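You operate a simulated robot arm through the tools that you are given. There is no shell and no other tool.

Carry out the task below with a simulated robot arm. There is one attempt and no reset: what you move stays moved.

Task
Screw the bulb on to its holder and light it at 10 V.
Fine: switch on last; it stays on.

The check looks at the end state, three seconds after you hand in, the way a careful person would. Anything else that was tipped, shoved, dropped, spilled or broken makes it a failure.

Robot
A 7-joint arm with a two-finger gripper, fixed in place. Base frame: the origin is at the foot of the arm, x ahead of it, y to its left, z up; the work surface is at about z = 900. Lengths are in mm, angles in degrees, forces in N, time in s.
With the tool pointing down near the work surface it reaches from about 340 to 720 mm from the base axis. Its first joint turns from -66.0 to 66.0 degrees. Payload 2.45 kg.
The tool frame sits at the grasp point between the pads (the TCP): z along the fingers, y along the line on which they close. The tips reach 26 mm beyond it. Largest opening 96 mm; the body of the gripper starts 69 mm behind the TCP.
Orientation is that of the tool frame in the base frame, as [roll, pitch, yaw] about the fixed x, y, z axes, in that order (R = Rz(yaw) Ry(pitch) Rx(roll)). With the fingers straight down and closing along the base's y, the tool's x points along the base's -x, its y along +y and its z along -z.

Tools
- The arm moves only by the tool apply_moves. Its argument "series" is a list of rows, each a list of 3 entries, a list of its own where there are three numbers: the shift along the tool's x, y, z in units of 500 mm (1.0 is 500 mm), then the turn, a rotation vector about the tool's x, y, z in units of 90 degrees (1.0 is 90 degrees), then the finger opening in m, from 0 to 0.096. In form: [[[dx, dy, dz], [ax, ay, az], gripper], ...]. A call has 1 to 20 rows; each row is the pose to reach, as a shift and turn from the pose commanded when the call began, along the tool's axes at that moment. A call with a number of a shift or a turn outside -1 to 1 is refused whole. A row lasts 0.2 s, in which the tool goes at most 50 mm and 8.6 degrees; a call with a longer step from one row to the next is refused whole, and so is a gripper value outside its range. Where a pose cannot be reached the arm comes as near as it can. A force on the tool above 40 N (or 10 N above the force at the start of the call, whichever is more), or a blocked arm, ends the call early, and 0.2 s more pass. Each finger halts on what it meets, pressing with about 20 N; the grip force reading is that of the motor and also rises with nothing between the fingers. The clock runs only during rows and for 0.2 s after the last one: add rows that repeat a pose to give the fingers time. The reply holds the time, the measured pose of the TCP, the force on the tool along the base axes, the opening and the grip force, in the units named above and with some noise, with the torque about the TCP (base axes, N m) and any sound that the robot's microphone picked up.
- Cameras (640 x 400 px; columns grow to the right, rows downward): "scene" is fixed at [169.9, -392, 1432.2]; the picture's right is [0.74, -0.67, 0.00], its down [-0.32, -0.36, -0.88] and it looks along [0.59, 0.65, -0.48] (base axes); focal length 283 px, centre (320, 200). "wrist" rides on the gripper at [82, 3, -98] in the tool frame; the picture's right is [-0.04, 1.00, 0.00], its down [-0.73, -0.03, -0.68] and it looks along [-0.68, -0.03, 0.73] (tool axes); focal length 256 px, centre (320, 200). There is no depth. A picture from a camera that has moved, and an enlarged one, comes with that camera's place and axes in the base frame and with its lens.
- grab_frame(camera): a new picture of that camera. The clock stands still meanwhile.
- inspect(camera, box): a new picture of the part [left, top, right, bottom] of that camera's present view, enlarged. The clock stands still meanwhile.
- close_job(): hands the job in; it is judged then, once.

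Nothing tells you positions but the pictures and the camera data. Unless the task says otherwise, let go and move clear before handing in.

The tools are called as a command line: name --argument value ..., lists and objects as JSON in quotes. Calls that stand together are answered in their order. apply_moves: Moves the arm, as the interface text tells. Its arguments: {"type":"object","properties":{"series":{"type":"array"}},"required":["series"]} The other tools are called the same way: grab_frame (camera) takes a picture; inspect (camera, box) takes an enlarged picture of a part of a camera's view; close_job () hands the job in.

At the start:

```text
t: 0.0
eef_pos: [353.0, 16.7, 1331.6]
tool_rot: [-180.0, 0.0, -180.0]
force: [1.1, 0.2, 0.2]
wrist_torque: [0.03, 0.01, -0.03]
finger_gap: 96.0
finger_force: 0.0
```

scene: 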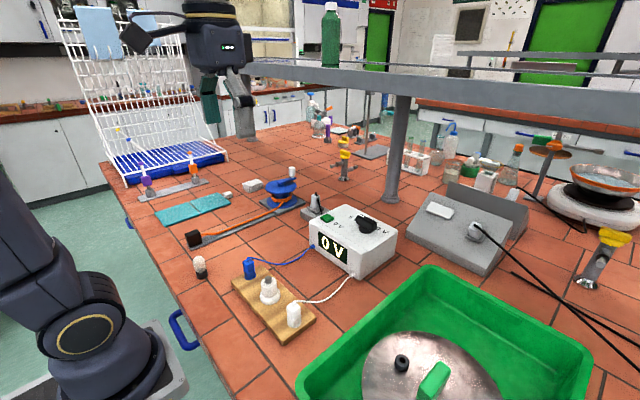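
wrist: 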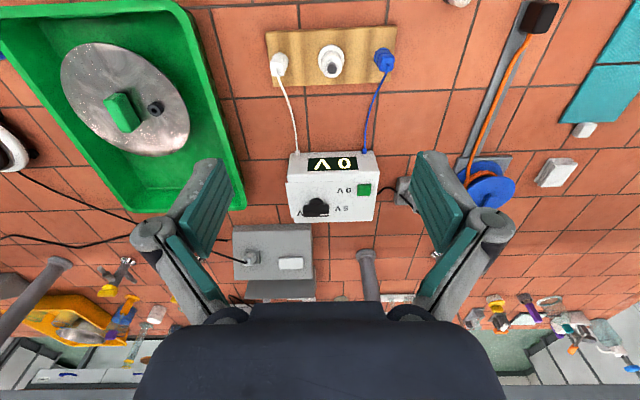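

I see a power supply showing 0 V, a wooden board with a lamp holder in the middle, and two plugs wired to the supply. I need to find the bulb, so I'm taking enlarged views first.

inspect --camera "scene" --box '[180, 230, 340, 350]'

inspect --camera "scene" --box '[290, 180, 420, 290]'

inspect --camera "wrist" --box '[250, 20, 410, 120]'

inspect --camera "wrist" --box '[270, 140, 400, 230]'

inspect --camera "scene" --box '[120, 140, 320, 260]'

```text
3.33 times, centred on (260, 290) of scene
camera zoom: at [169.9, -392.0, 1432.2], right [0.74, -0.67, 0.0], down [-0.32, -0.36, -0.88], along [0.59, 0.65, -0.48], focal length 945 px, centre (520, -100)
```

zoom: 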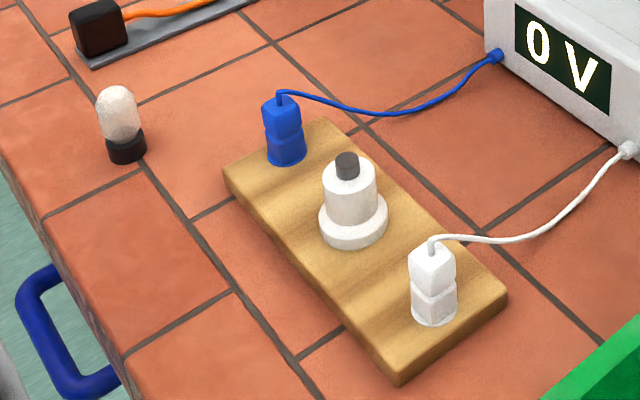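

```text
3.64 times, centred on (355, 235) of scene
camera zoom: at [169.9, -392.0, 1432.2], right [0.74, -0.67, 0.0], down [-0.32, -0.36, -0.88], along [0.59, 0.65, -0.48], focal length 1031 px, centre (193, 73)
```

zoom: 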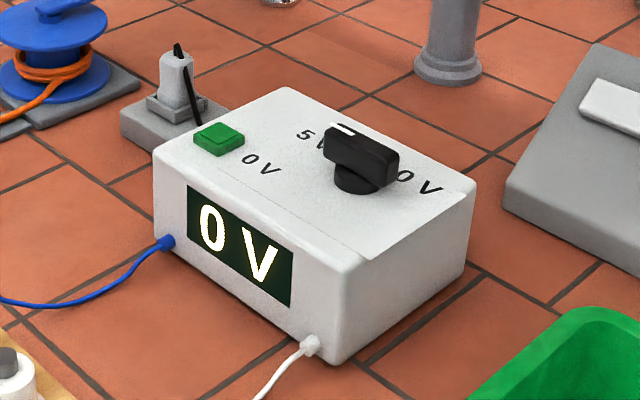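

```text
4.00 times, centred on (330, 70) of wrist
camera zoom: at [272.4, 21.0, 1430.4], right [0.04, 1.0, 0.0], down [0.73, -0.03, 0.68], along [0.68, -0.03, -0.73], focal length 1024 px, centre (280, 720)
```

zoom: 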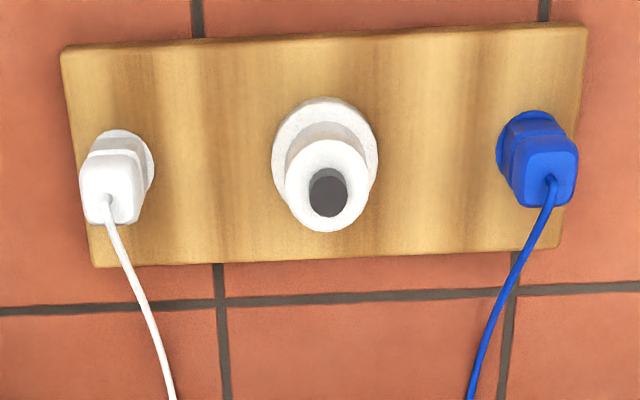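

```text
4.44 times, centred on (335, 185) of wrist
camera zoom: at [272.4, 21.0, 1430.4], right [0.04, 1.0, 0.0], down [0.73, -0.03, 0.68], along [0.68, -0.03, -0.73], focal length 1138 px, centre (253, 267)
```

zoom: 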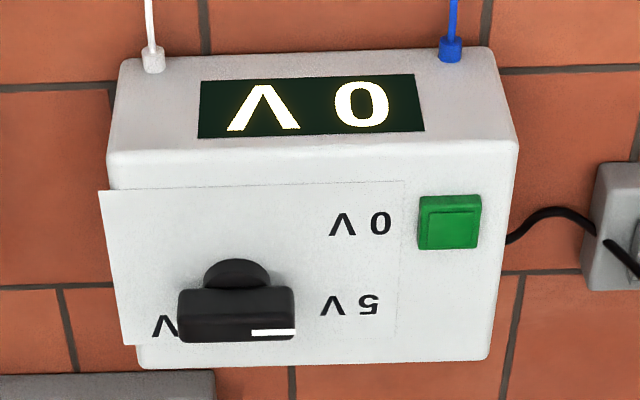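

```text
3.20 times, centred on (220, 200) of scene
camera zoom: at [169.9, -392.0, 1432.2], right [0.74, -0.67, 0.0], down [-0.32, -0.36, -0.88], along [0.59, 0.65, -0.48], focal length 907 px, centre (640, 200)
```

zoom: 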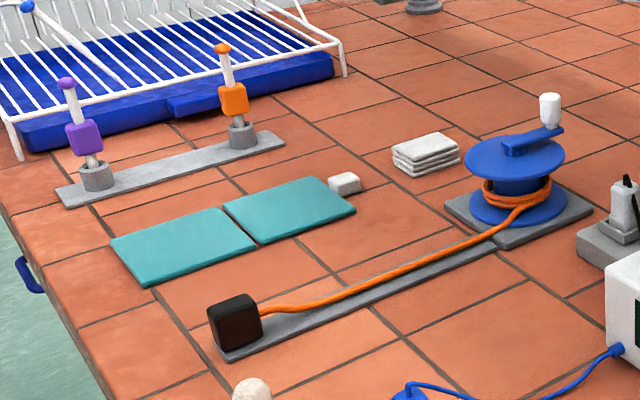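

The bulb (white glass, black base) stands upright at about (316, 228). The holder is at about (400, 30) and the knob on the supply at about (695, 0). Next I'm moving forward for a closer view of the dial.

apply_moves --series '[[[-0.06, 0, 0.04], [0, 0, 0], 0.096], [[-0.13, 0, 0.09], [0, 0, 0], 0.096], [[-0.2, 0, 0.14], [0, 0, 0], 0.096], [[-0.24, 0, 0.19], [0, 0, 0], 0.096], [[-0.24, 0, 0.24], [0, 0, 0], 0.096], [[-0.24, 0, 0.24], [0, 0, 0], 0.096]]'

grab_frame --camera "wrist"

```text
t: 1.4
eef_pos: [475.3, 19.1, 1207.9]
tool_rot: [180.0, -0.1, -180.0]
force: [-0.2, -0.3, 0.3]
wrist_torque: [0.01, 0.02, 0.0]
finger_gap: 96.0
finger_force: 0.0
```

```text
taken
camera wrist: at [393.9, 21.7, 1306.7], right [0.04, 1.0, 0.0], down [0.73, -0.03, 0.68], along [0.68, -0.03, -0.73], focal length 256 px, centre (320, 200)
```

wrist: 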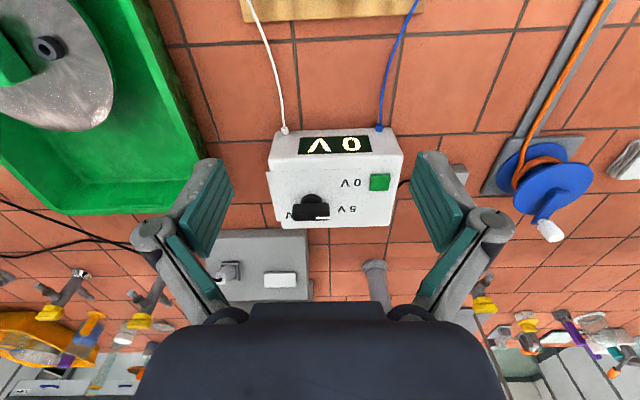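

The dial is in view. I'm zooming in on it.

inspect --camera "wrist" --box '[260, 125, 412, 235]'

```text
3.64 times, centred on (336, 180) of wrist
camera zoom: at [393.9, 21.7, 1306.7], right [0.04, 1.0, 0.0], down [0.73, -0.03, 0.68], along [0.68, -0.03, -0.73], focal length 931 px, centre (262, 273)
```

zoom: 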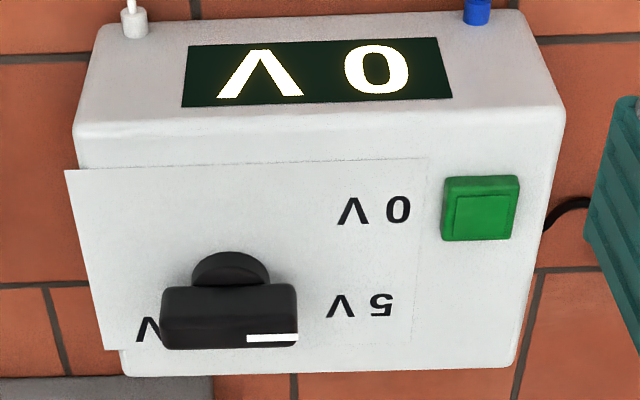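

inspect --camera "scene" --box '[315, 200, 395, 250]'

inspect --camera "scene" --box '[240, 260, 304, 300]'

inspect --camera "scene" --box '[176, 245, 224, 290]'

```text
8.00 times, centred on (355, 225) of scene
camera zoom: at [169.9, -392.0, 1432.2], right [0.74, -0.67, 0.0], down [-0.32, -0.36, -0.88], along [0.59, 0.65, -0.48], focal length 2267 px, centre (40, 0)
```

zoom: 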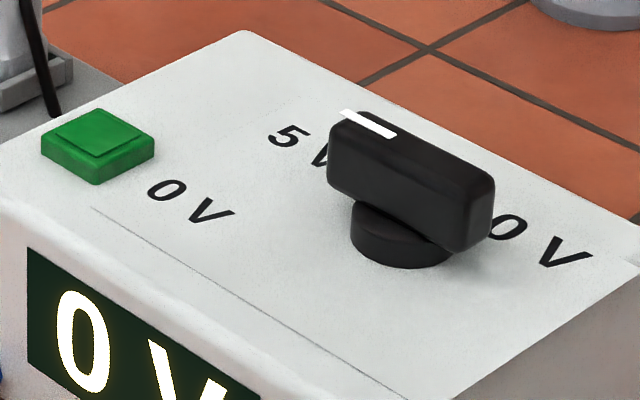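

```text
10.00 times, centred on (272, 280) of scene
camera zoom: at [169.9, -392.0, 1432.2], right [0.74, -0.67, 0.0], down [-0.32, -0.36, -0.88], along [0.59, 0.65, -0.48], focal length 2834 px, centre (800, -600)
```

zoom: 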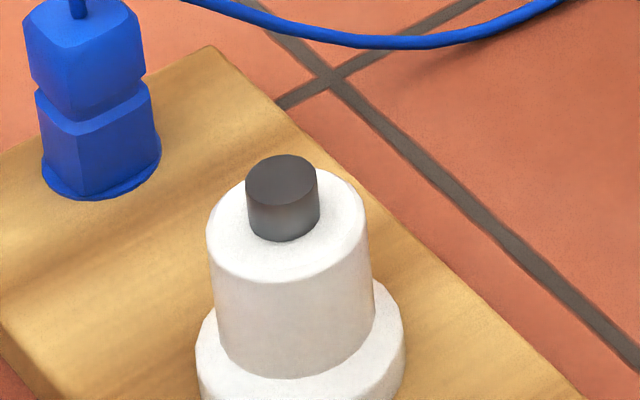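

```text
8.89 times, centred on (200, 268) of scene
camera zoom: at [169.9, -392.0, 1432.2], right [0.74, -0.67, 0.0], down [-0.32, -0.36, -0.88], along [0.59, 0.65, -0.48], focal length 2519 px, centre (1387, -400)
```

zoom: 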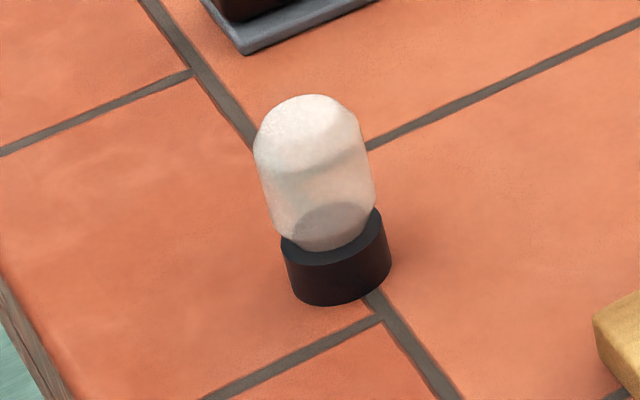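

The bulb stands base-down, with glass about 34 mm wide. The holder has a dark stud that the bulb's base goes over. I'm moving above the bulb to locate it better.

apply_moves --series '[[[0.04, 0.052, 0.027], [0, 0, 0], 0.096], [[0.08, 0.104, 0.054], [0, 0, 0], 0.096], [[0.12, 0.156, 0.081], [0, 0, 0], 0.096], [[0.16, 0.208, 0.108], [0, 0, 0], 0.096], [[0.2, 0.26, 0.135], [0, 0, 0], 0.096], [[0.24, 0.312, 0.162], [0, 0, 0], 0.096], [[0.28, 0.364, 0.189], [0, 0, 0], 0.096], [[0.318, 0.414, 0.216], [0, 0, 0], 0.096], [[0.318, 0.414, 0.216], [0, 0, 0], 0.096]]'

grab_frame --camera "wrist"

grab_frame --camera "scene"

```text
t: 3.4
eef_pos: [313.0, 224.6, 1102.5]
tool_rot: [180.0, 0.0, -180.0]
force: [-0.5, 0.0, -0.6]
wrist_torque: [0.0, 0.01, 0.03]
finger_gap: 96.0
finger_force: 0.1
```

```text
taken
camera wrist: at [233.2, 228.9, 1201.9], right [0.04, 1.0, 0.0], down [0.73, -0.03, 0.68], along [0.68, -0.03, -0.73], focal length 256 px, centre (320, 200)
```

wrist: 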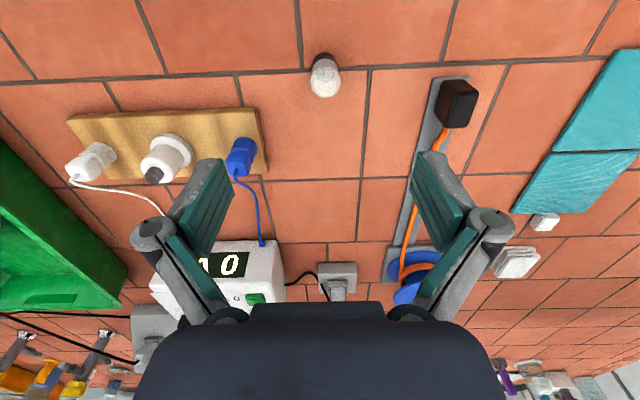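

```text
taken
```

scene: 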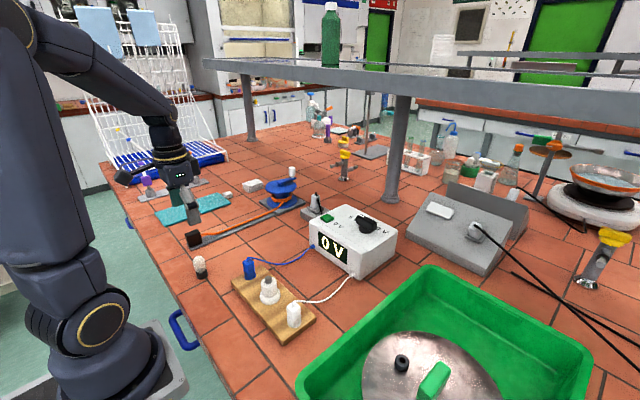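

inspect --camera "wrist" --box '[290, 40, 360, 110]'

inspect --camera "wrist" --box '[60, 95, 280, 205]'

```text
5.71 times, centred on (325, 75) of wrist
camera zoom: at [233.2, 228.9, 1201.9], right [0.04, 1.0, 0.0], down [0.73, -0.03, 0.68], along [0.68, -0.03, -0.73], focal length 1463 px, centre (291, 914)
```

zoom: 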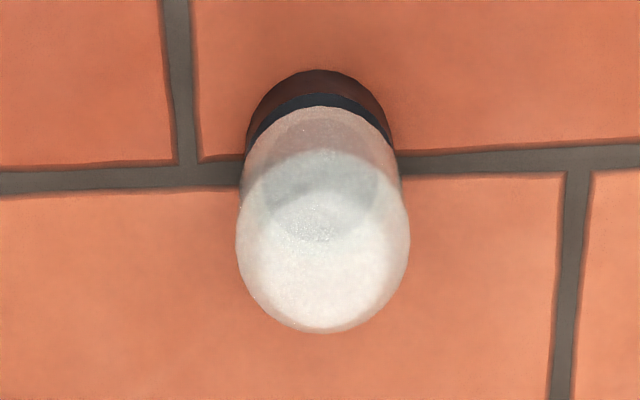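

```text
2.91 times, centred on (170, 150) of wrist
camera zoom: at [233.2, 228.9, 1201.9], right [0.04, 1.0, 0.0], down [0.73, -0.03, 0.68], along [0.68, -0.03, -0.73], focal length 745 px, centre (756, 346)
```

zoom: 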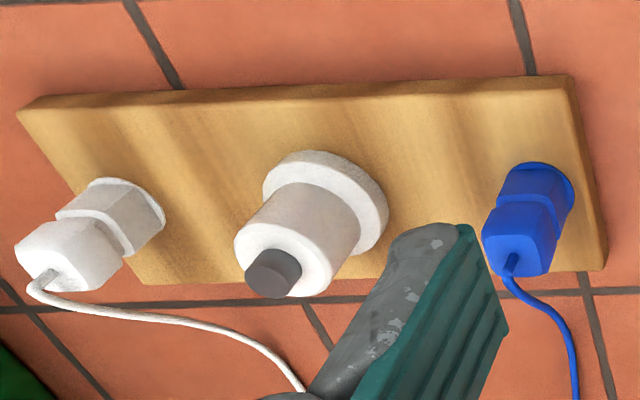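

I put the bulb axis at about (315, 230). I'm lowering to about z = 1000 with a small y correction, then checking again.

apply_moves --series '[[[0, 0.008, 0.06], [0, 0, 0], 0.096], [[0, 0.008, 0.13], [0, 0, 0], 0.096], [[0, 0.008, 0.2], [0, 0, 0], 0.096], [[0, 0.008, 0.2], [0, 0, 0], 0.096]]'

grab_frame --camera "wrist"

inspect --camera "scene" --box '[150, 200, 250, 290]'

```text
t: 4.4
eef_pos: [317.2, 227.8, 1003.8]
tool_rot: [-179.9, 0.0, -180.0]
force: [0.1, 0.2, -0.2]
wrist_torque: [-0.03, -0.04, 0.01]
finger_gap: 96.1
finger_force: 0.1
```

```text
taken
camera wrist: at [234.7, 231.6, 1102.1], right [0.04, 1.0, 0.0], down [0.73, -0.03, 0.68], along [0.68, -0.03, -0.73], focal length 256 px, centre (320, 200)
```

wrist: 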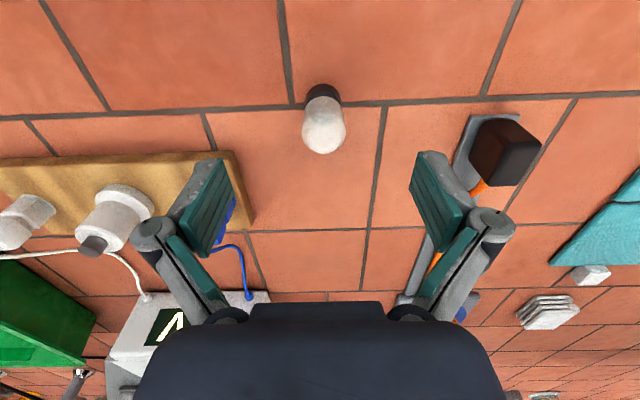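

```text
4.44 times, centred on (200, 245) of scene
camera zoom: at [169.9, -392.0, 1432.2], right [0.74, -0.67, 0.0], down [-0.32, -0.36, -0.88], along [0.59, 0.65, -0.48], focal length 1260 px, centre (853, 0)
```

zoom: 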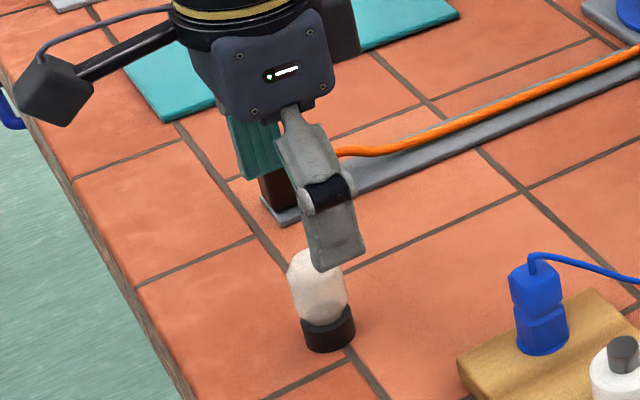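

The bulb is centred within about 2 mm. I'm lowering around the glass and closing the fingers.

apply_moves --series '[[[0, 0.004, 0.04], [0, 0, 0], 0.096], [[0, 0.004, 0.08], [0, 0, 0], 0.096], [[0, 0.004, 0.122], [0, 0, 0], 0.096], [[0, 0.004, 0.122], [0, 0, 0], 0.096], [[0, 0.004, 0.122], [0, 0, 0], 0.08], [[0, 0.004, 0.122], [0, 0, 0], 0.065], [[0, 0.004, 0.122], [0, 0, 0], 0.05], [[0, 0.004, 0.122], [0, 0, 0], 0.04], [[0, 0.004, 0.122], [0, 0, 0], 0.03], [[0, 0.004, 0.122], [0, 0, 0], 0.02], [[0, 0.004, 0.122], [0, 0, 0], 0.02]]'

grab_frame --camera "wrist"

inspect --camera "scene" --box '[150, 200, 250, 290]'

```text
t: 6.8
eef_pos: [315.2, 229.8, 943.1]
tool_rot: [179.9, 0.0, -179.9]
force: [-0.9, -0.2, 1.4]
wrist_torque: [0.03, -0.01, 0.01]
finger_gap: 27.7
finger_force: 20.0
```

```text
taken
camera wrist: at [234.2, 232.9, 1041.6], right [0.04, 1.0, 0.0], down [0.73, -0.03, 0.68], along [0.68, -0.03, -0.73], focal length 256 px, centre (320, 200)
```

wrist: 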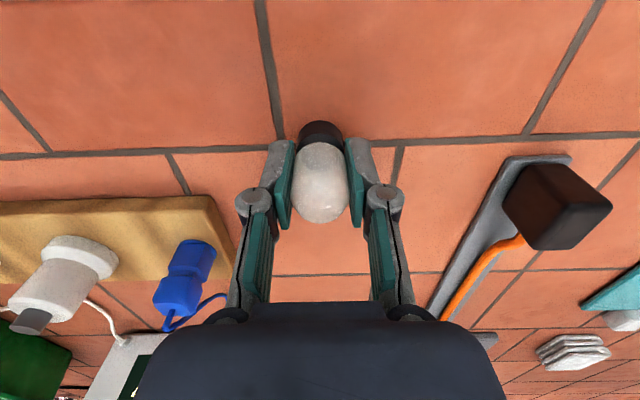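

```text
4.44 times, centred on (200, 245) of scene
camera zoom: at [169.9, -392.0, 1432.2], right [0.74, -0.67, 0.0], down [-0.32, -0.36, -0.88], along [0.59, 0.65, -0.48], focal length 1260 px, centre (853, 0)
```

zoom: 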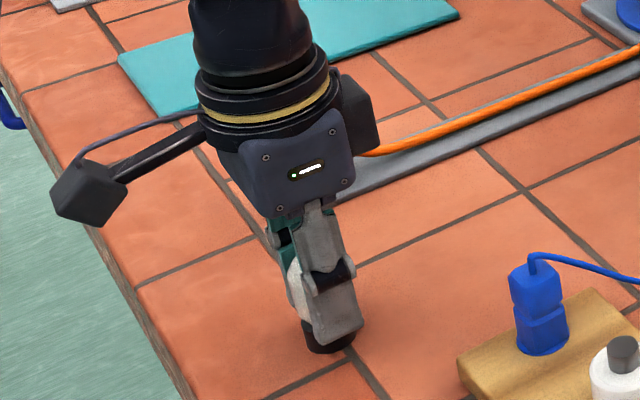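

The bulb is held with a 27.7 mm gap. I'm lifting it and carrying it over towards the holder, at about (404, 35) with its stud top near z = 971.

apply_moves --series '[[[0, 0, -0.04], [0, 0, 0], 0.02], [[0, 0, -0.1], [0, 0, 0], 0.02], [[0, 0, -0.18], [0, 0, 0], 0.02], [[0, 0, -0.24], [0, 0, 0], 0.02], [[-0.03, -0.065, -0.27], [0, 0, 0], 0.02], [[-0.06, -0.13, -0.27], [0, 0, 0], 0.02], [[-0.09, -0.195, -0.27], [0, 0, 0], 0.02], [[-0.12, -0.26, -0.27], [0, 0, 0], 0.02], [[-0.15, -0.325, -0.27], [0, 0, 0], 0.02], [[-0.178, -0.39, -0.27], [0, 0, 0], 0.02], [[-0.178, -0.39, -0.27], [0, 0, 0], 0.02]]'

grab_frame --camera "wrist"

grab_frame --camera "scene"

```text
t: 9.2
eef_pos: [404.6, 37.5, 1077.7]
tool_rot: [-179.9, 0.1, -180.0]
force: [0.3, -0.1, 0.3]
wrist_torque: [-0.03, 0.0, 0.01]
finger_gap: 27.7
finger_force: 20.1
```

```text
taken
camera wrist: at [323.6, 40.9, 1175.9], right [0.04, 1.0, 0.0], down [0.73, -0.03, 0.68], along [0.68, -0.03, -0.73], focal length 256 px, centre (320, 200)
```

wrist: 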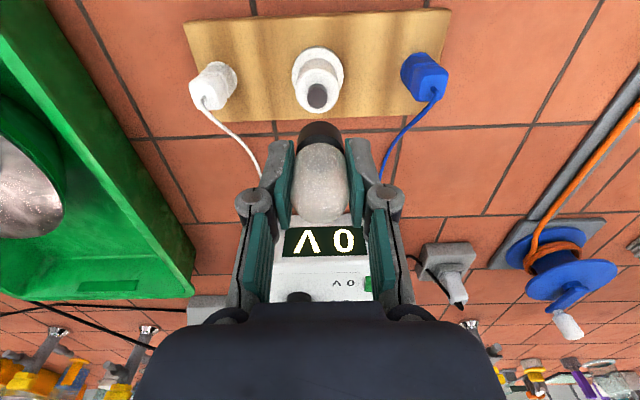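

```text
taken
```

scene: 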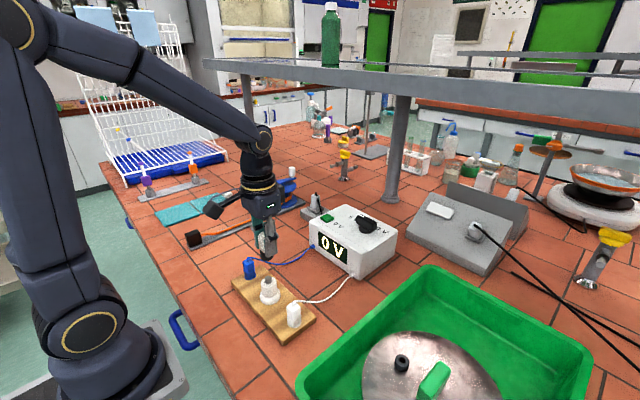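

inspect --camera "wrist" --box '[270, 30, 370, 150]'

inspect --camera "scene" --box '[225, 190, 325, 310]'

```text
3.33 times, centred on (320, 90) of wrist
camera zoom: at [323.6, 40.9, 1175.9], right [0.04, 1.0, 0.0], down [0.73, -0.03, 0.68], along [0.68, -0.03, -0.73], focal length 853 px, centre (320, 567)
```

zoom: 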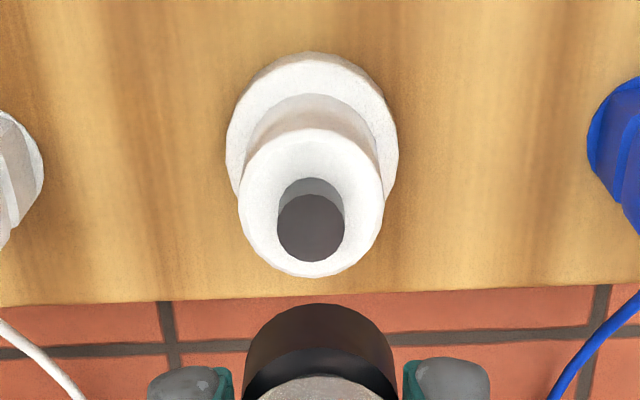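

```text
3.33 times, centred on (275, 250) of scene
camera zoom: at [169.9, -392.1, 1432.2], right [0.74, -0.67, 0.0], down [-0.32, -0.36, -0.88], along [0.59, 0.65, -0.48], focal length 945 px, centre (470, 33)
```

zoom: 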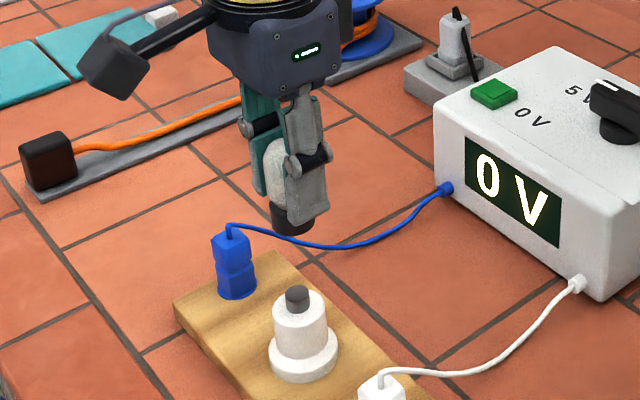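

The stud sits about 2–3 mm to -y and about 3 mm to -x of the bulb. I'm correcting that and lowering to just above the stud for a finer comparison.

apply_moves --series '[[[0.003, -0.003, 0.03], [0, 0, 0], 0.02], [[0.006, -0.0052, 0.06], [0, 0, 0], 0.02], [[0.006, -0.0052, 0.086], [0, 0, 0], 0.02], [[0.006, -0.0052, 0.086], [0, 0, 0], 0.02]]'

inspect --camera "wrist" --box '[270, 60, 370, 160]'

inspect --camera "scene" --box '[240, 240, 300, 300]'

```text
t: 10.2
eef_pos: [401.9, 34.4, 1033.7]
tool_rot: [180.0, 0.1, 180.0]
force: [0.3, 0.2, -0.8]
wrist_torque: [0.0, 0.01, 0.01]
finger_gap: 27.8
finger_force: 20.3
```

```text
4.00 times, centred on (320, 110) of wrist
camera zoom: at [321.4, 38.1, 1132.9], right [0.04, 1.0, 0.0], down [0.73, -0.03, 0.68], along [0.68, -0.03, -0.73], focal length 1024 px, centre (320, 560)
```

zoom: 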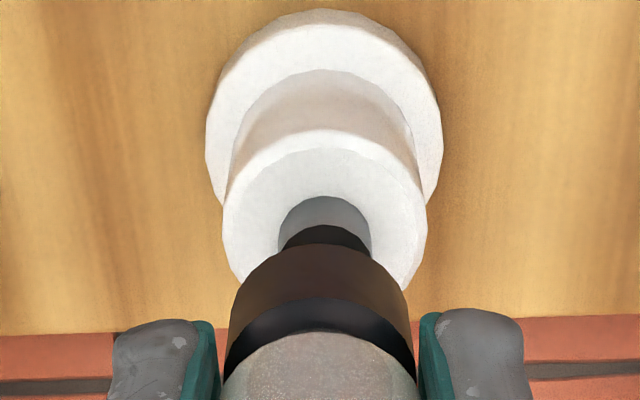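

```text
6.67 times, centred on (270, 270) of scene
camera zoom: at [169.9, -392.0, 1432.2], right [0.74, -0.67, 0.0], down [-0.32, -0.36, -0.88], along [0.59, 0.65, -0.48], focal length 1889 px, centre (653, -267)
```

zoom: 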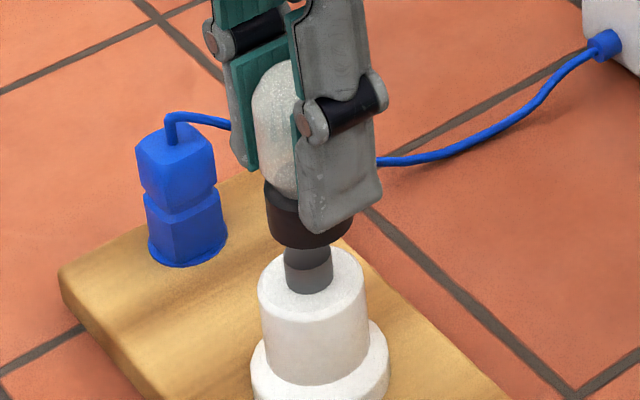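

The wrist view shows y is within 1 mm, but x is uncertain by a few mm. I'm rotating the tool 90° counter-clockwise, which also winds it back for screwing, so the wrist camera can see the x alignment.

apply_moves --series '[[[0, 0, 0], [0, 0, -0.09], 0.02], [[0, 0, 0], [0, 0, -0.18], 0.02], [[0, 0, 0], [0, 0, -0.27], 0.02], [[0, 0, 0], [0, 0, -0.36], 0.02], [[0, 0, 0], [0, 0, -0.45], 0.02], [[0, 0, 0], [0, 0, -0.54], 0.02], [[0, 0, 0], [0, 0, -0.63], 0.02], [[0, 0, 0], [0, 0, -0.72], 0.02], [[0, 0, 0], [0, 0, -0.81], 0.02], [[0, 0, 0], [0, 0, -0.9], 0.02], [[0, 0, 0], [0, 0, -0.98], 0.02], [[0, 0, 0], [0, 0, -1.0], 0.02], [[0, 0, 0], [0, 0, -1.0], 0.02]]'

inspect --camera "wrist" --box '[270, 60, 370, 160]'

inspect --camera "scene" --box '[240, 240, 300, 300]'

```text
t: 13.0
eef_pos: [400.1, 32.9, 1035.0]
tool_rot: [-179.9, 0.0, -89.9]
force: [-1.3, -0.7, 0.8]
wrist_torque: [-0.01, 0.03, 0.01]
finger_gap: 27.7
finger_force: 19.7
```

```text
4.00 times, centred on (320, 110) of wrist
camera zoom: at [397.8, -48.4, 1133.0], right [-1.0, 0.04, 0.0], down [0.03, 0.73, 0.68], along [0.03, 0.68, -0.73], focal length 1024 px, centre (320, 560)
```

zoom: 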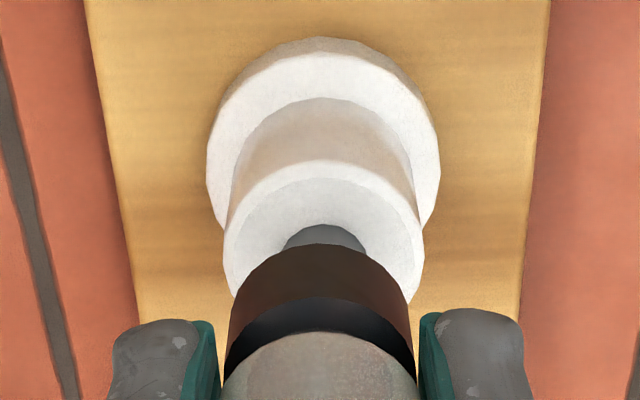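

```text
6.67 times, centred on (270, 270) of scene
camera zoom: at [169.9, -392.0, 1432.2], right [0.74, -0.67, 0.0], down [-0.32, -0.36, -0.88], along [0.59, 0.65, -0.48], focal length 1889 px, centre (653, -267)
```

zoom: 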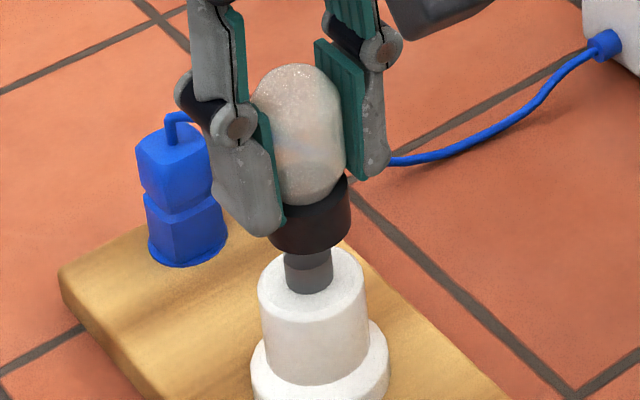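

Comparing both views, the holder axis is at about (400.2, 35.8), and the tool is now at about (400.8, 33.6). I'm correcting by about 2 mm and rechecking.

apply_moves --series '[[[-0.0044, 0.0012, 0], [0, 0, 0], 0.02], [[-0.0044, 0.0012, 0], [0, 0, 0], 0.02], [[-0.0044, 0.0012, 0], [0, 0, 0], 0.02]]'

inspect --camera "wrist" --box '[270, 60, 370, 160]'

inspect --camera "scene" --box '[240, 240, 300, 300]'

```text
t: 13.8
eef_pos: [400.5, 34.8, 1034.4]
tool_rot: [180.0, 0.1, -90.0]
force: [-0.4, 0.0, -0.5]
wrist_torque: [-0.01, 0.0, 0.0]
finger_gap: 27.4
finger_force: 20.0
```

```text
4.00 times, centred on (320, 110) of wrist
camera zoom: at [397.5, -45.7, 1133.3], right [-1.0, 0.04, 0.0], down [0.03, 0.73, 0.68], along [0.03, 0.68, -0.73], focal length 1024 px, centre (320, 560)
```

zoom: 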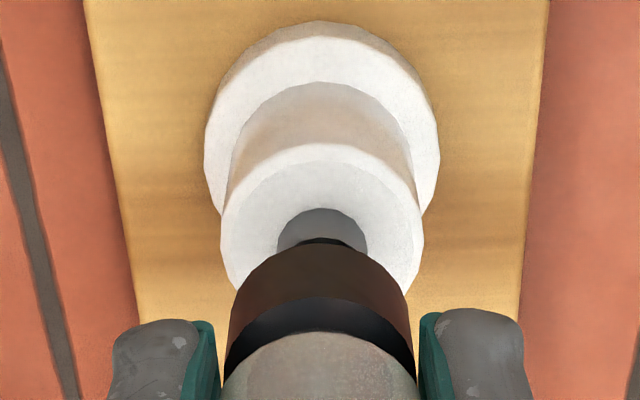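

```text
6.67 times, centred on (270, 270) of scene
camera zoom: at [169.9, -392.0, 1432.2], right [0.74, -0.67, 0.0], down [-0.32, -0.36, -0.88], along [0.59, 0.65, -0.48], focal length 1889 px, centre (653, -267)
```

zoom: 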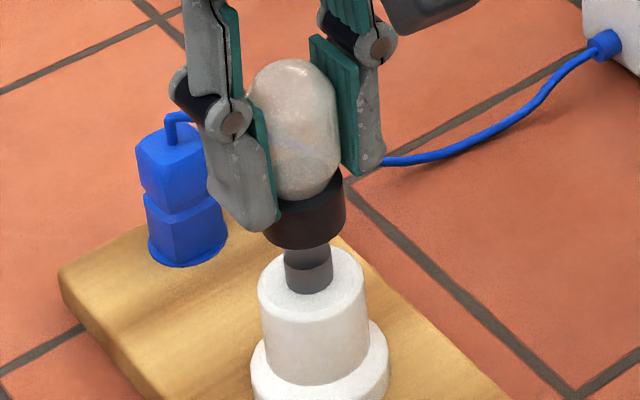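

Alignment is now within about 1 mm. I'm lowering in small steps until contact with the stud.

apply_moves --series '[[[0.001, 0.0008, 0.01], [0, 0, 0], 0.02], [[0.001, 0.0008, 0.02], [0, 0, 0], 0.02], [[0.001, 0.0008, 0.028], [0, 0, 0], 0.02], [[0.001, 0.0008, 0.034], [0, 0, 0], 0.02], [[0.001, 0.0008, 0.04], [0, 0, 0], 0.02], [[0.001, 0.0008, 0.044], [0, 0, 0], 0.02]]'

inspect --camera "scene" --box '[240, 240, 300, 300]'

inspect --camera "wrist" --box '[270, 60, 370, 160]'

```text
t: 15.2
eef_pos: [400.5, 33.8, 1012.1]
tool_rot: [-179.8, 0.0, -90.0]
force: [0.7, 6.9, 0.2]
wrist_torque: [0.25, -0.04, -0.01]
finger_gap: 27.4
finger_force: 20.4
```

```text
6.67 times, centred on (270, 270) of scene
camera zoom: at [169.9, -391.8, 1432.2], right [0.74, -0.67, 0.0], down [-0.32, -0.36, -0.88], along [0.59, 0.65, -0.48], focal length 1889 px, centre (653, -267)
```

zoom: 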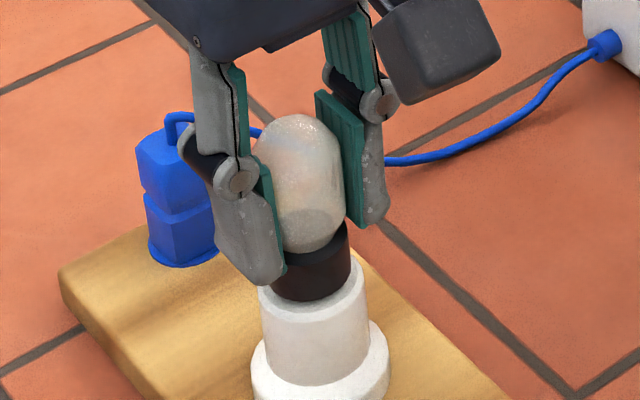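

```text
4.00 times, centred on (320, 110) of wrist
camera zoom: at [397.1, -46.1, 1110.8], right [-1.0, 0.04, 0.0], down [0.03, 0.73, 0.68], along [0.03, 0.68, -0.73], focal length 1024 px, centre (320, 560)
```

zoom: 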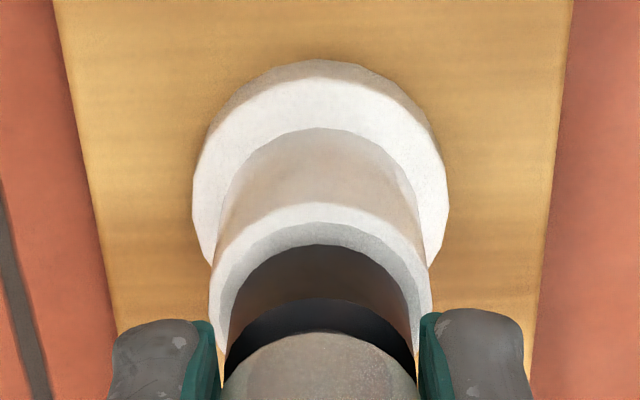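

The base has slipped over the stud with a sideways load of about 7 N in +y. I'm relieving that and lowering a little more.

apply_moves --series '[[[-0.002, 0, 0], [0, 0, 0], 0.02], [[-0.002, 0, 0.003], [0, 0, 0], 0.02], [[-0.002, 0, 0.006], [0, 0, 0], 0.02]]'

```text
t: 16.0
eef_pos: [400.7, 34.1, 1009.3]
tool_rot: [-179.9, 0.0, -90.0]
force: [0.4, 6.4, 24.5]
wrist_torque: [0.17, 0.02, -0.01]
finger_gap: 27.7
finger_force: 20.2
```

There is vertical contact of 24 N at z ≈ 1009, so this is likely the start of the thread. I'm starting to turn clockwise while watching force and height.

apply_moves --series '[[[-0.002, 0, 0], [0, 0, 0.08], 0.02], [[-0.002, 0, 0], [0, 0, 0.16], 0.02], [[-0.002, 0, 0], [0, 0, 0.24], 0.02], [[-0.002, 0, 0], [0, 0, 0.32], 0.02], [[-0.002, 0, 0], [0, 0, 0.4], 0.02]]'

```text
t: 17.2
eef_pos: [399.4, 35.1, 1010.1]
tool_rot: [-179.9, 0.0, -126.2]
force: [7.4, -16.0, 16.9]
wrist_torque: [-0.49, -0.15, -0.01]
finger_gap: 27.4
finger_force: 20.9
```

The lateral force has now swung to -y. I'm re-centring slightly before turning further.

apply_moves --series '[[[0.001, -0.0017, 0], [0, 0, 0], 0.02], [[0.001, -0.0017, 0], [0, 0, 0], 0.02]]'

inspect --camera "scene" --box '[240, 240, 300, 300]'

```text
t: 17.8
eef_pos: [399.8, 34.8, 1010.0]
tool_rot: [179.9, 0.1, -126.1]
force: [9.3, -7.2, 7.5]
wrist_torque: [-0.17, -0.21, 0.03]
finger_gap: 27.5
finger_force: 20.1
```

```text
6.67 times, centred on (270, 270) of scene
camera zoom: at [170.0, -392.2, 1432.1], right [0.74, -0.67, 0.0], down [-0.32, -0.36, -0.88], along [0.59, 0.65, -0.48], focal length 1889 px, centre (653, -267)
```

zoom: 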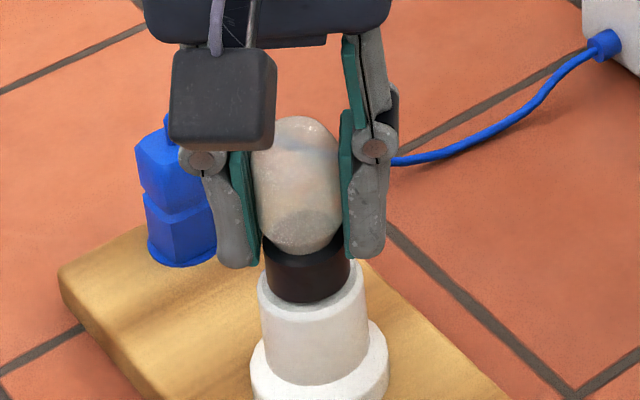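

apply_moves --series '[[[0, -0.0013, 0.0005], [0, 0, 0.08], 0.02], [[0, -0.0013, 0.001], [0, 0, 0.16], 0.02], [[0, -0.0013, 0.001], [0, 0, 0.24], 0.02], [[0, -0.0013, 0.0015], [0, 0, 0.32], 0.02], [[0, -0.0013, 0.0015], [0, 0, 0.4], 0.02], [[0, -0.0013, 0.002], [0, 0, 0.48], 0.02], [[0, -0.0013, 0.002], [0, 0, 0.56], 0.02]]'

```text
t: 19.4
eef_pos: [399.7, 35.4, 1007.5]
tool_rot: [-180.0, -0.1, -176.5]
force: [-8.6, 5.0, 23.0]
wrist_torque: [0.14, 0.31, -0.02]
finger_gap: 27.4
finger_force: 19.6
```

Height is dropping as it turns, so the thread seems to be engaging. I'm continuing clockwise.

apply_moves --series '[[[0.0008, 0.0004, 0], [0, 0, 0.08], 0.02], [[0.0008, 0.0004, 0], [0, 0, 0.16], 0.02], [[0.0008, 0.0004, 0.0005], [0, 0, 0.24], 0.02], [[0.0008, 0.0004, 0.0005], [0, 0, 0.32], 0.02], [[0.0008, 0.0004, 0.001], [0, 0, 0.4], 0.02], [[0.0008, 0.0004, 0.001], [0, 0, 0.48], 0.02], [[0.0008, 0.0004, 0.0015], [0, 0, 0.56], 0.02], [[0.0008, 0.0004, 0.0015], [0, 0, 0.64], 0.02], [[0.0008, 0.0004, 0.002], [0, 0, 0.72], 0.02], [[0.0008, 0.0004, 0.002], [0, 0, 0.8], 0.02], [[0.0008, 0.0004, 0.002], [0, 0, 0.88], 0.02], [[0.0008, 0.0004, 0.002], [0, 0, 0.96], 0.02]]'

inspect --camera "scene" --box '[240, 240, 300, 300]'

```text
t: 22.0
eef_pos: [400.2, 35.2, 1006.6]
tool_rot: [-180.0, 0.0, 97.0]
force: [-1.8, -1.2, 6.9]
wrist_torque: [-0.08, 0.07, -0.01]
finger_gap: 27.6
finger_force: 19.4
```

```text
6.67 times, centred on (270, 270) of scene
camera zoom: at [169.7, -392.1, 1432.2], right [0.74, -0.67, 0.0], down [-0.32, -0.36, -0.88], along [0.59, 0.65, -0.48], focal length 1889 px, centre (653, -267)
```

zoom: 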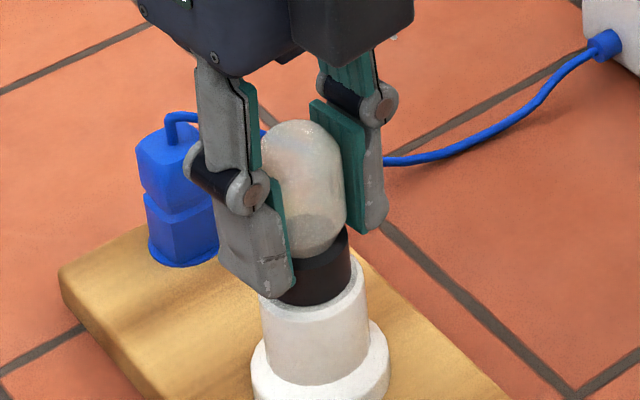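

It has turned about 173° so far and forces are low. I'm continuing clockwise with a slight downward feed.

apply_moves --series '[[[0, 0, 0], [0, 0, 0.08], 0.02], [[0, 0, 0.0005], [0, 0, 0.16], 0.02], [[0, 0, 0.0005], [0, 0, 0.24], 0.02], [[0, 0, 0.001], [0, 0, 0.32], 0.02], [[0, 0, 0.001], [0, 0, 0.4], 0.02], [[0, 0, 0.0015], [0, 0, 0.48], 0.02], [[0, 0, 0.0015], [0, 0, 0.56], 0.02], [[0, 0, 0.002], [0, 0, 0.64], 0.02], [[0, 0, 0.002], [0, 0, 0.72], 0.02], [[0, 0, 0.0025], [0, 0, 0.8], 0.02], [[0, 0, 0.0025], [0, 0, 0.88], 0.02], [[0, 0, 0.003], [0, 0, 0.96], 0.02]]'

inspect --camera "scene" --box '[240, 240, 300, 300]'

```text
t: 24.6
eef_pos: [399.9, 35.2, 1005.4]
tool_rot: [180.0, -0.1, 10.6]
force: [-11.3, -0.5, 17.6]
wrist_torque: [-0.02, 0.18, -0.01]
finger_gap: 27.4
finger_force: 20.0
```

```text
6.67 times, centred on (270, 270) of scene
camera zoom: at [169.3, -392.1, 1432.2], right [0.74, -0.67, 0.0], down [-0.32, -0.36, -0.88], along [0.59, 0.65, -0.48], focal length 1889 px, centre (653, -267)
```

zoom: 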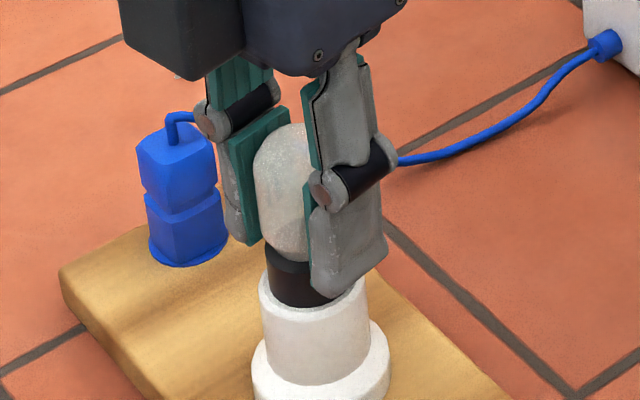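

apply_moves --series '[[[-0.0008, 0, 0], [0, 0, 0.08], 0.02], [[-0.0008, 0, 0], [0, 0, 0.16], 0.02], [[-0.0008, 0, 0], [0, 0, 0.24], 0.02], [[-0.0008, 0, 0.0005], [0, 0, 0.32], 0.02], [[-0.0008, 0, 0.0005], [0, 0, 0.4], 0.02], [[-0.0008, 0, 0.001], [0, 0, 0.48], 0.02], [[-0.0008, 0, 0.001], [0, 0, 0.56], 0.02], [[-0.0008, 0, 0.0015], [0, 0, 0.64], 0.02], [[-0.0008, 0, 0.0015], [0, 0, 0.72], 0.02]]'

inspect --camera "scene" --box '[240, 240, 300, 300]'

grab_frame --camera "wrist"

```text
t: 25.7
eef_pos: [401.6, 35.1, 1004.2]
tool_rot: [-179.6, 0.6, -19.5]
force: [-8.1, 1.5, 23.1]
wrist_torque: [-0.01, 0.32, 0.35]
finger_gap: 27.7
finger_force: 20.1
out of reach, approached as far as the arm can: row 4, 5
stopped in row 5: the force on the tool passed its limit at 63 N (the readings are from after the stop); the commanded pose is now the measured one
```

```text
6.67 times, centred on (270, 270) of scene
camera zoom: at [169.3, -392.0, 1432.2], right [0.74, -0.67, 0.0], down [-0.32, -0.36, -0.88], along [0.59, 0.65, -0.48], focal length 1889 px, centre (653, -267)
```

zoom: 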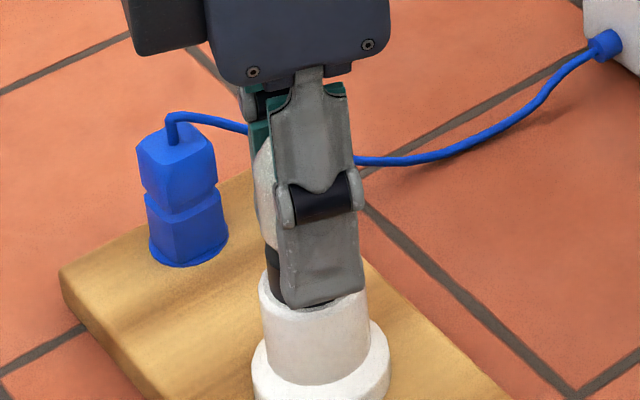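

```text
taken
camera wrist: at [477.7, 4.0, 1101.1], right [-0.37, -0.93, -0.01], down [-0.68, 0.26, 0.69], along [-0.64, 0.26, -0.73], focal length 256 px, centre (320, 200)
```

wrist: 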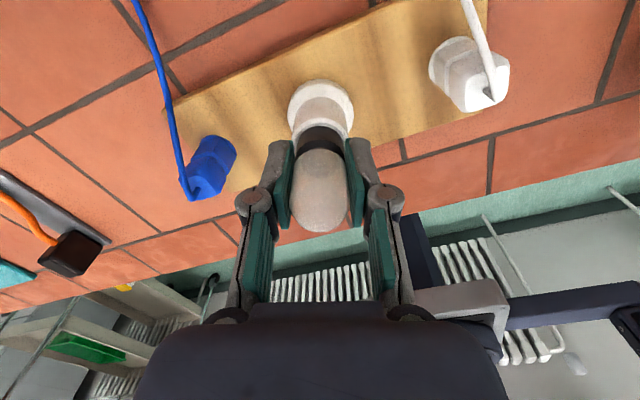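

The wrist joint reached its limit at about 290° of turning. I'm opening the fingers so the bulb rests on the stud, then inspecting it.

apply_moves --series '[[[0, 0, 0], [0, 0, 0], 0.035], [[0, 0, 0], [0, 0, 0], 0.05], [[0, 0, 0], [0, 0, 0], 0.07], [[0, 0, 0], [0, 0, 0], 0.08]]'

inspect --camera "scene" --box '[240, 240, 300, 300]'

inspect --camera "wrist" --box '[260, 60, 380, 240]'

```text
t: 26.7
eef_pos: [400.3, 34.4, 1002.9]
tool_rot: [-179.5, 0.4, -19.5]
force: [0.3, -0.3, 0.1]
wrist_torque: [0.0, -0.02, 0.01]
finger_gap: 80.2
finger_force: 0.0
```

```text
6.67 times, centred on (270, 270) of scene
camera zoom: at [169.9, -392.0, 1432.2], right [0.74, -0.67, 0.0], down [-0.32, -0.36, -0.88], along [0.59, 0.65, -0.48], focal length 1889 px, centre (653, -267)
```

zoom: 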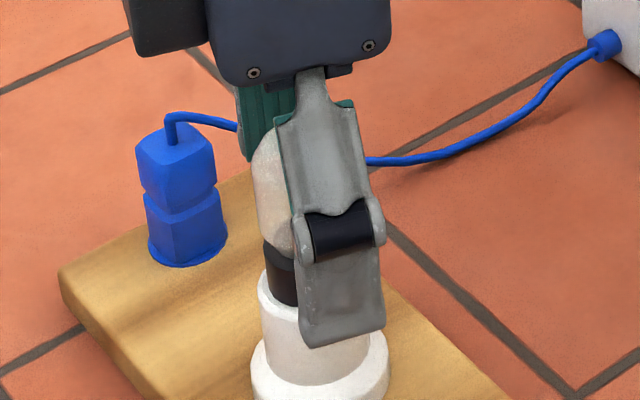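

```text
2.22 times, centred on (320, 150) of wrist
camera zoom: at [478.2, 3.6, 1100.8], right [-0.37, -0.93, -0.01], down [-0.68, 0.27, 0.69], along [-0.64, 0.26, -0.73], focal length 569 px, centre (320, 311)
```

zoom: 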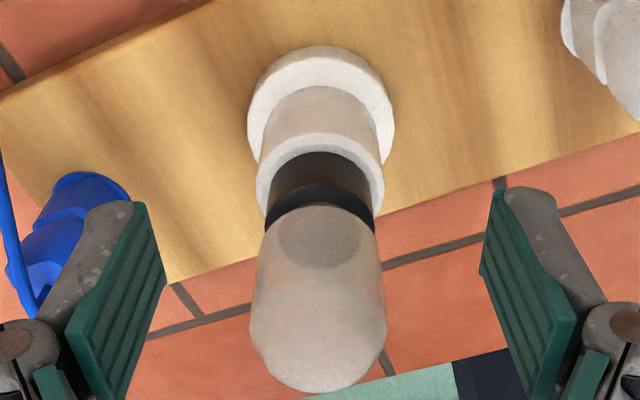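

The bulb is standing upright on the stud. I'm raising clear, levelling the tool, then winding back counter-clockwise for another turn.

apply_moves --series '[[[0, 0, -0.05], [-0.0056, 0.0044, 0], 0.08], [[0, 0, -0.11], [-0.0056, 0.0044, 0], 0.08], [[0, 0, -0.16], [-0.0056, 0.0044, 0], 0.08], [[0, 0, -0.16], [-0.0056, 0.0044, 0], 0.08]]'

inspect --camera "scene" --box '[240, 240, 300, 300]'

apply_moves --series '[[[0, 0, 0], [0, 0, -0.09], 0.08], [[0, 0, 0], [0, 0, -0.18], 0.08], [[0, 0, 0], [0, 0, -0.27], 0.08], [[0, 0, 0], [0, 0, -0.36], 0.08], [[0, 0, 0], [0, 0, -0.45], 0.08], [[0, 0, 0], [0, 0, -0.54], 0.08], [[0, 0, 0], [0, 0, -0.63], 0.08], [[0, 0, 0], [0, 0, -0.72], 0.08], [[0, 0, 0], [0, 0, -0.81], 0.08], [[0, 0, 0], [0, 0, -0.9], 0.08], [[0, 0, 0], [0, 0, -0.99], 0.08]]'

```text
t: 27.7
eef_pos: [435.7, 5.8, 1062.9]
tool_rot: [179.9, 0.2, -19.4]
force: [-0.1, 0.0, 0.6]
wrist_torque: [0.0, 0.01, -0.02]
finger_gap: 80.1
finger_force: 0.1
out of reach, approached as far as the arm can: row 1, 2, 3, 4
```

```text
6.67 times, centred on (270, 270) of scene
camera zoom: at [169.9, -392.0, 1432.2], right [0.74, -0.67, 0.0], down [-0.32, -0.36, -0.88], along [0.59, 0.65, -0.48], focal length 1889 px, centre (653, -267)
```

zoom: 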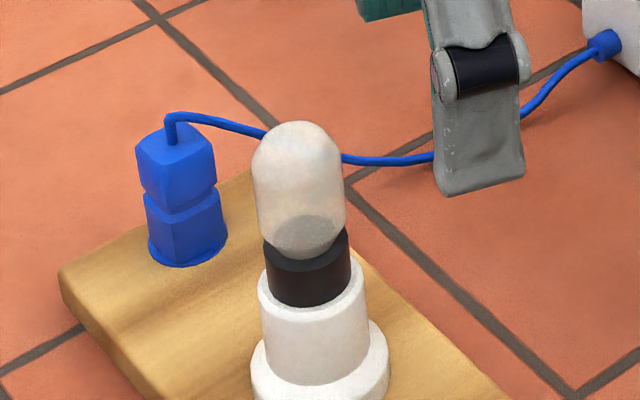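

```text
t: 30.1
eef_pos: [433.7, 8.7, 1061.5]
tool_rot: [-179.9, 0.1, 69.7]
force: [0.8, 0.3, 0.0]
wrist_torque: [-0.02, 0.01, -0.01]
finger_gap: 79.8
finger_force: 0.0
```

The bulb stayed put. The tool drifted sideways at its limit, so I'm raising a bit more and winding back further, then re-centring.

apply_moves --series '[[[0, 0, -0.06], [0, 0, 0], 0.08], [[0, 0, -0.08], [0, 0, -0.09], 0.08], [[0, 0, -0.08], [0, 0, -0.18], 0.08], [[0, 0, -0.08], [0, 0, -0.27], 0.08], [[0, 0, -0.08], [0, 0, -0.36], 0.08], [[0, 0, -0.08], [0, 0, -0.45], 0.08], [[0, 0, -0.08], [0, 0, -0.54], 0.08], [[0, 0, -0.08], [0, 0, -0.63], 0.08], [[0, 0, -0.08], [0, 0, -0.72], 0.08], [[0, 0, -0.08], [0, 0, -0.81], 0.08], [[0, 0, -0.08], [0, 0, -0.9], 0.08], [[0, 0, -0.08], [0, 0, -0.99], 0.08]]'

apply_moves --series '[[[0, 0, 0], [0, 0, -0.09], 0.08], [[0, 0, 0], [0, 0, -0.18], 0.08], [[0, 0, 0], [0, 0, -0.27], 0.08], [[0, 0, 0], [0, 0, -0.36], 0.08], [[0, 0, 0], [0, 0, -0.45], 0.08], [[0, 0, 0], [0, 0, -0.54], 0.08], [[0, 0, 0], [0, 0, -0.63], 0.08], [[0, 0, 0], [0, 0, -0.72], 0.08], [[0, 0, 0], [0, 0, -0.81], 0.08], [[0, 0, 0], [0, 0, -0.9], 0.08], [[0, 0, 0], [0, 0, -0.99], 0.08]]'

```text
t: 32.7
eef_pos: [433.3, 9.7, 1103.3]
tool_rot: [-179.9, -0.1, 158.7]
force: [1.4, 0.3, -0.3]
wrist_torque: [0.0, 0.02, -0.02]
finger_gap: 79.8
finger_force: 0.1
```

```text
t: 35.1
eef_pos: [433.7, 7.4, 1101.7]
tool_rot: [179.8, -0.1, -112.1]
force: [-0.2, -0.5, 0.0]
wrist_torque: [-0.02, -0.01, 0.0]
finger_gap: 79.9
finger_force: 0.0
```

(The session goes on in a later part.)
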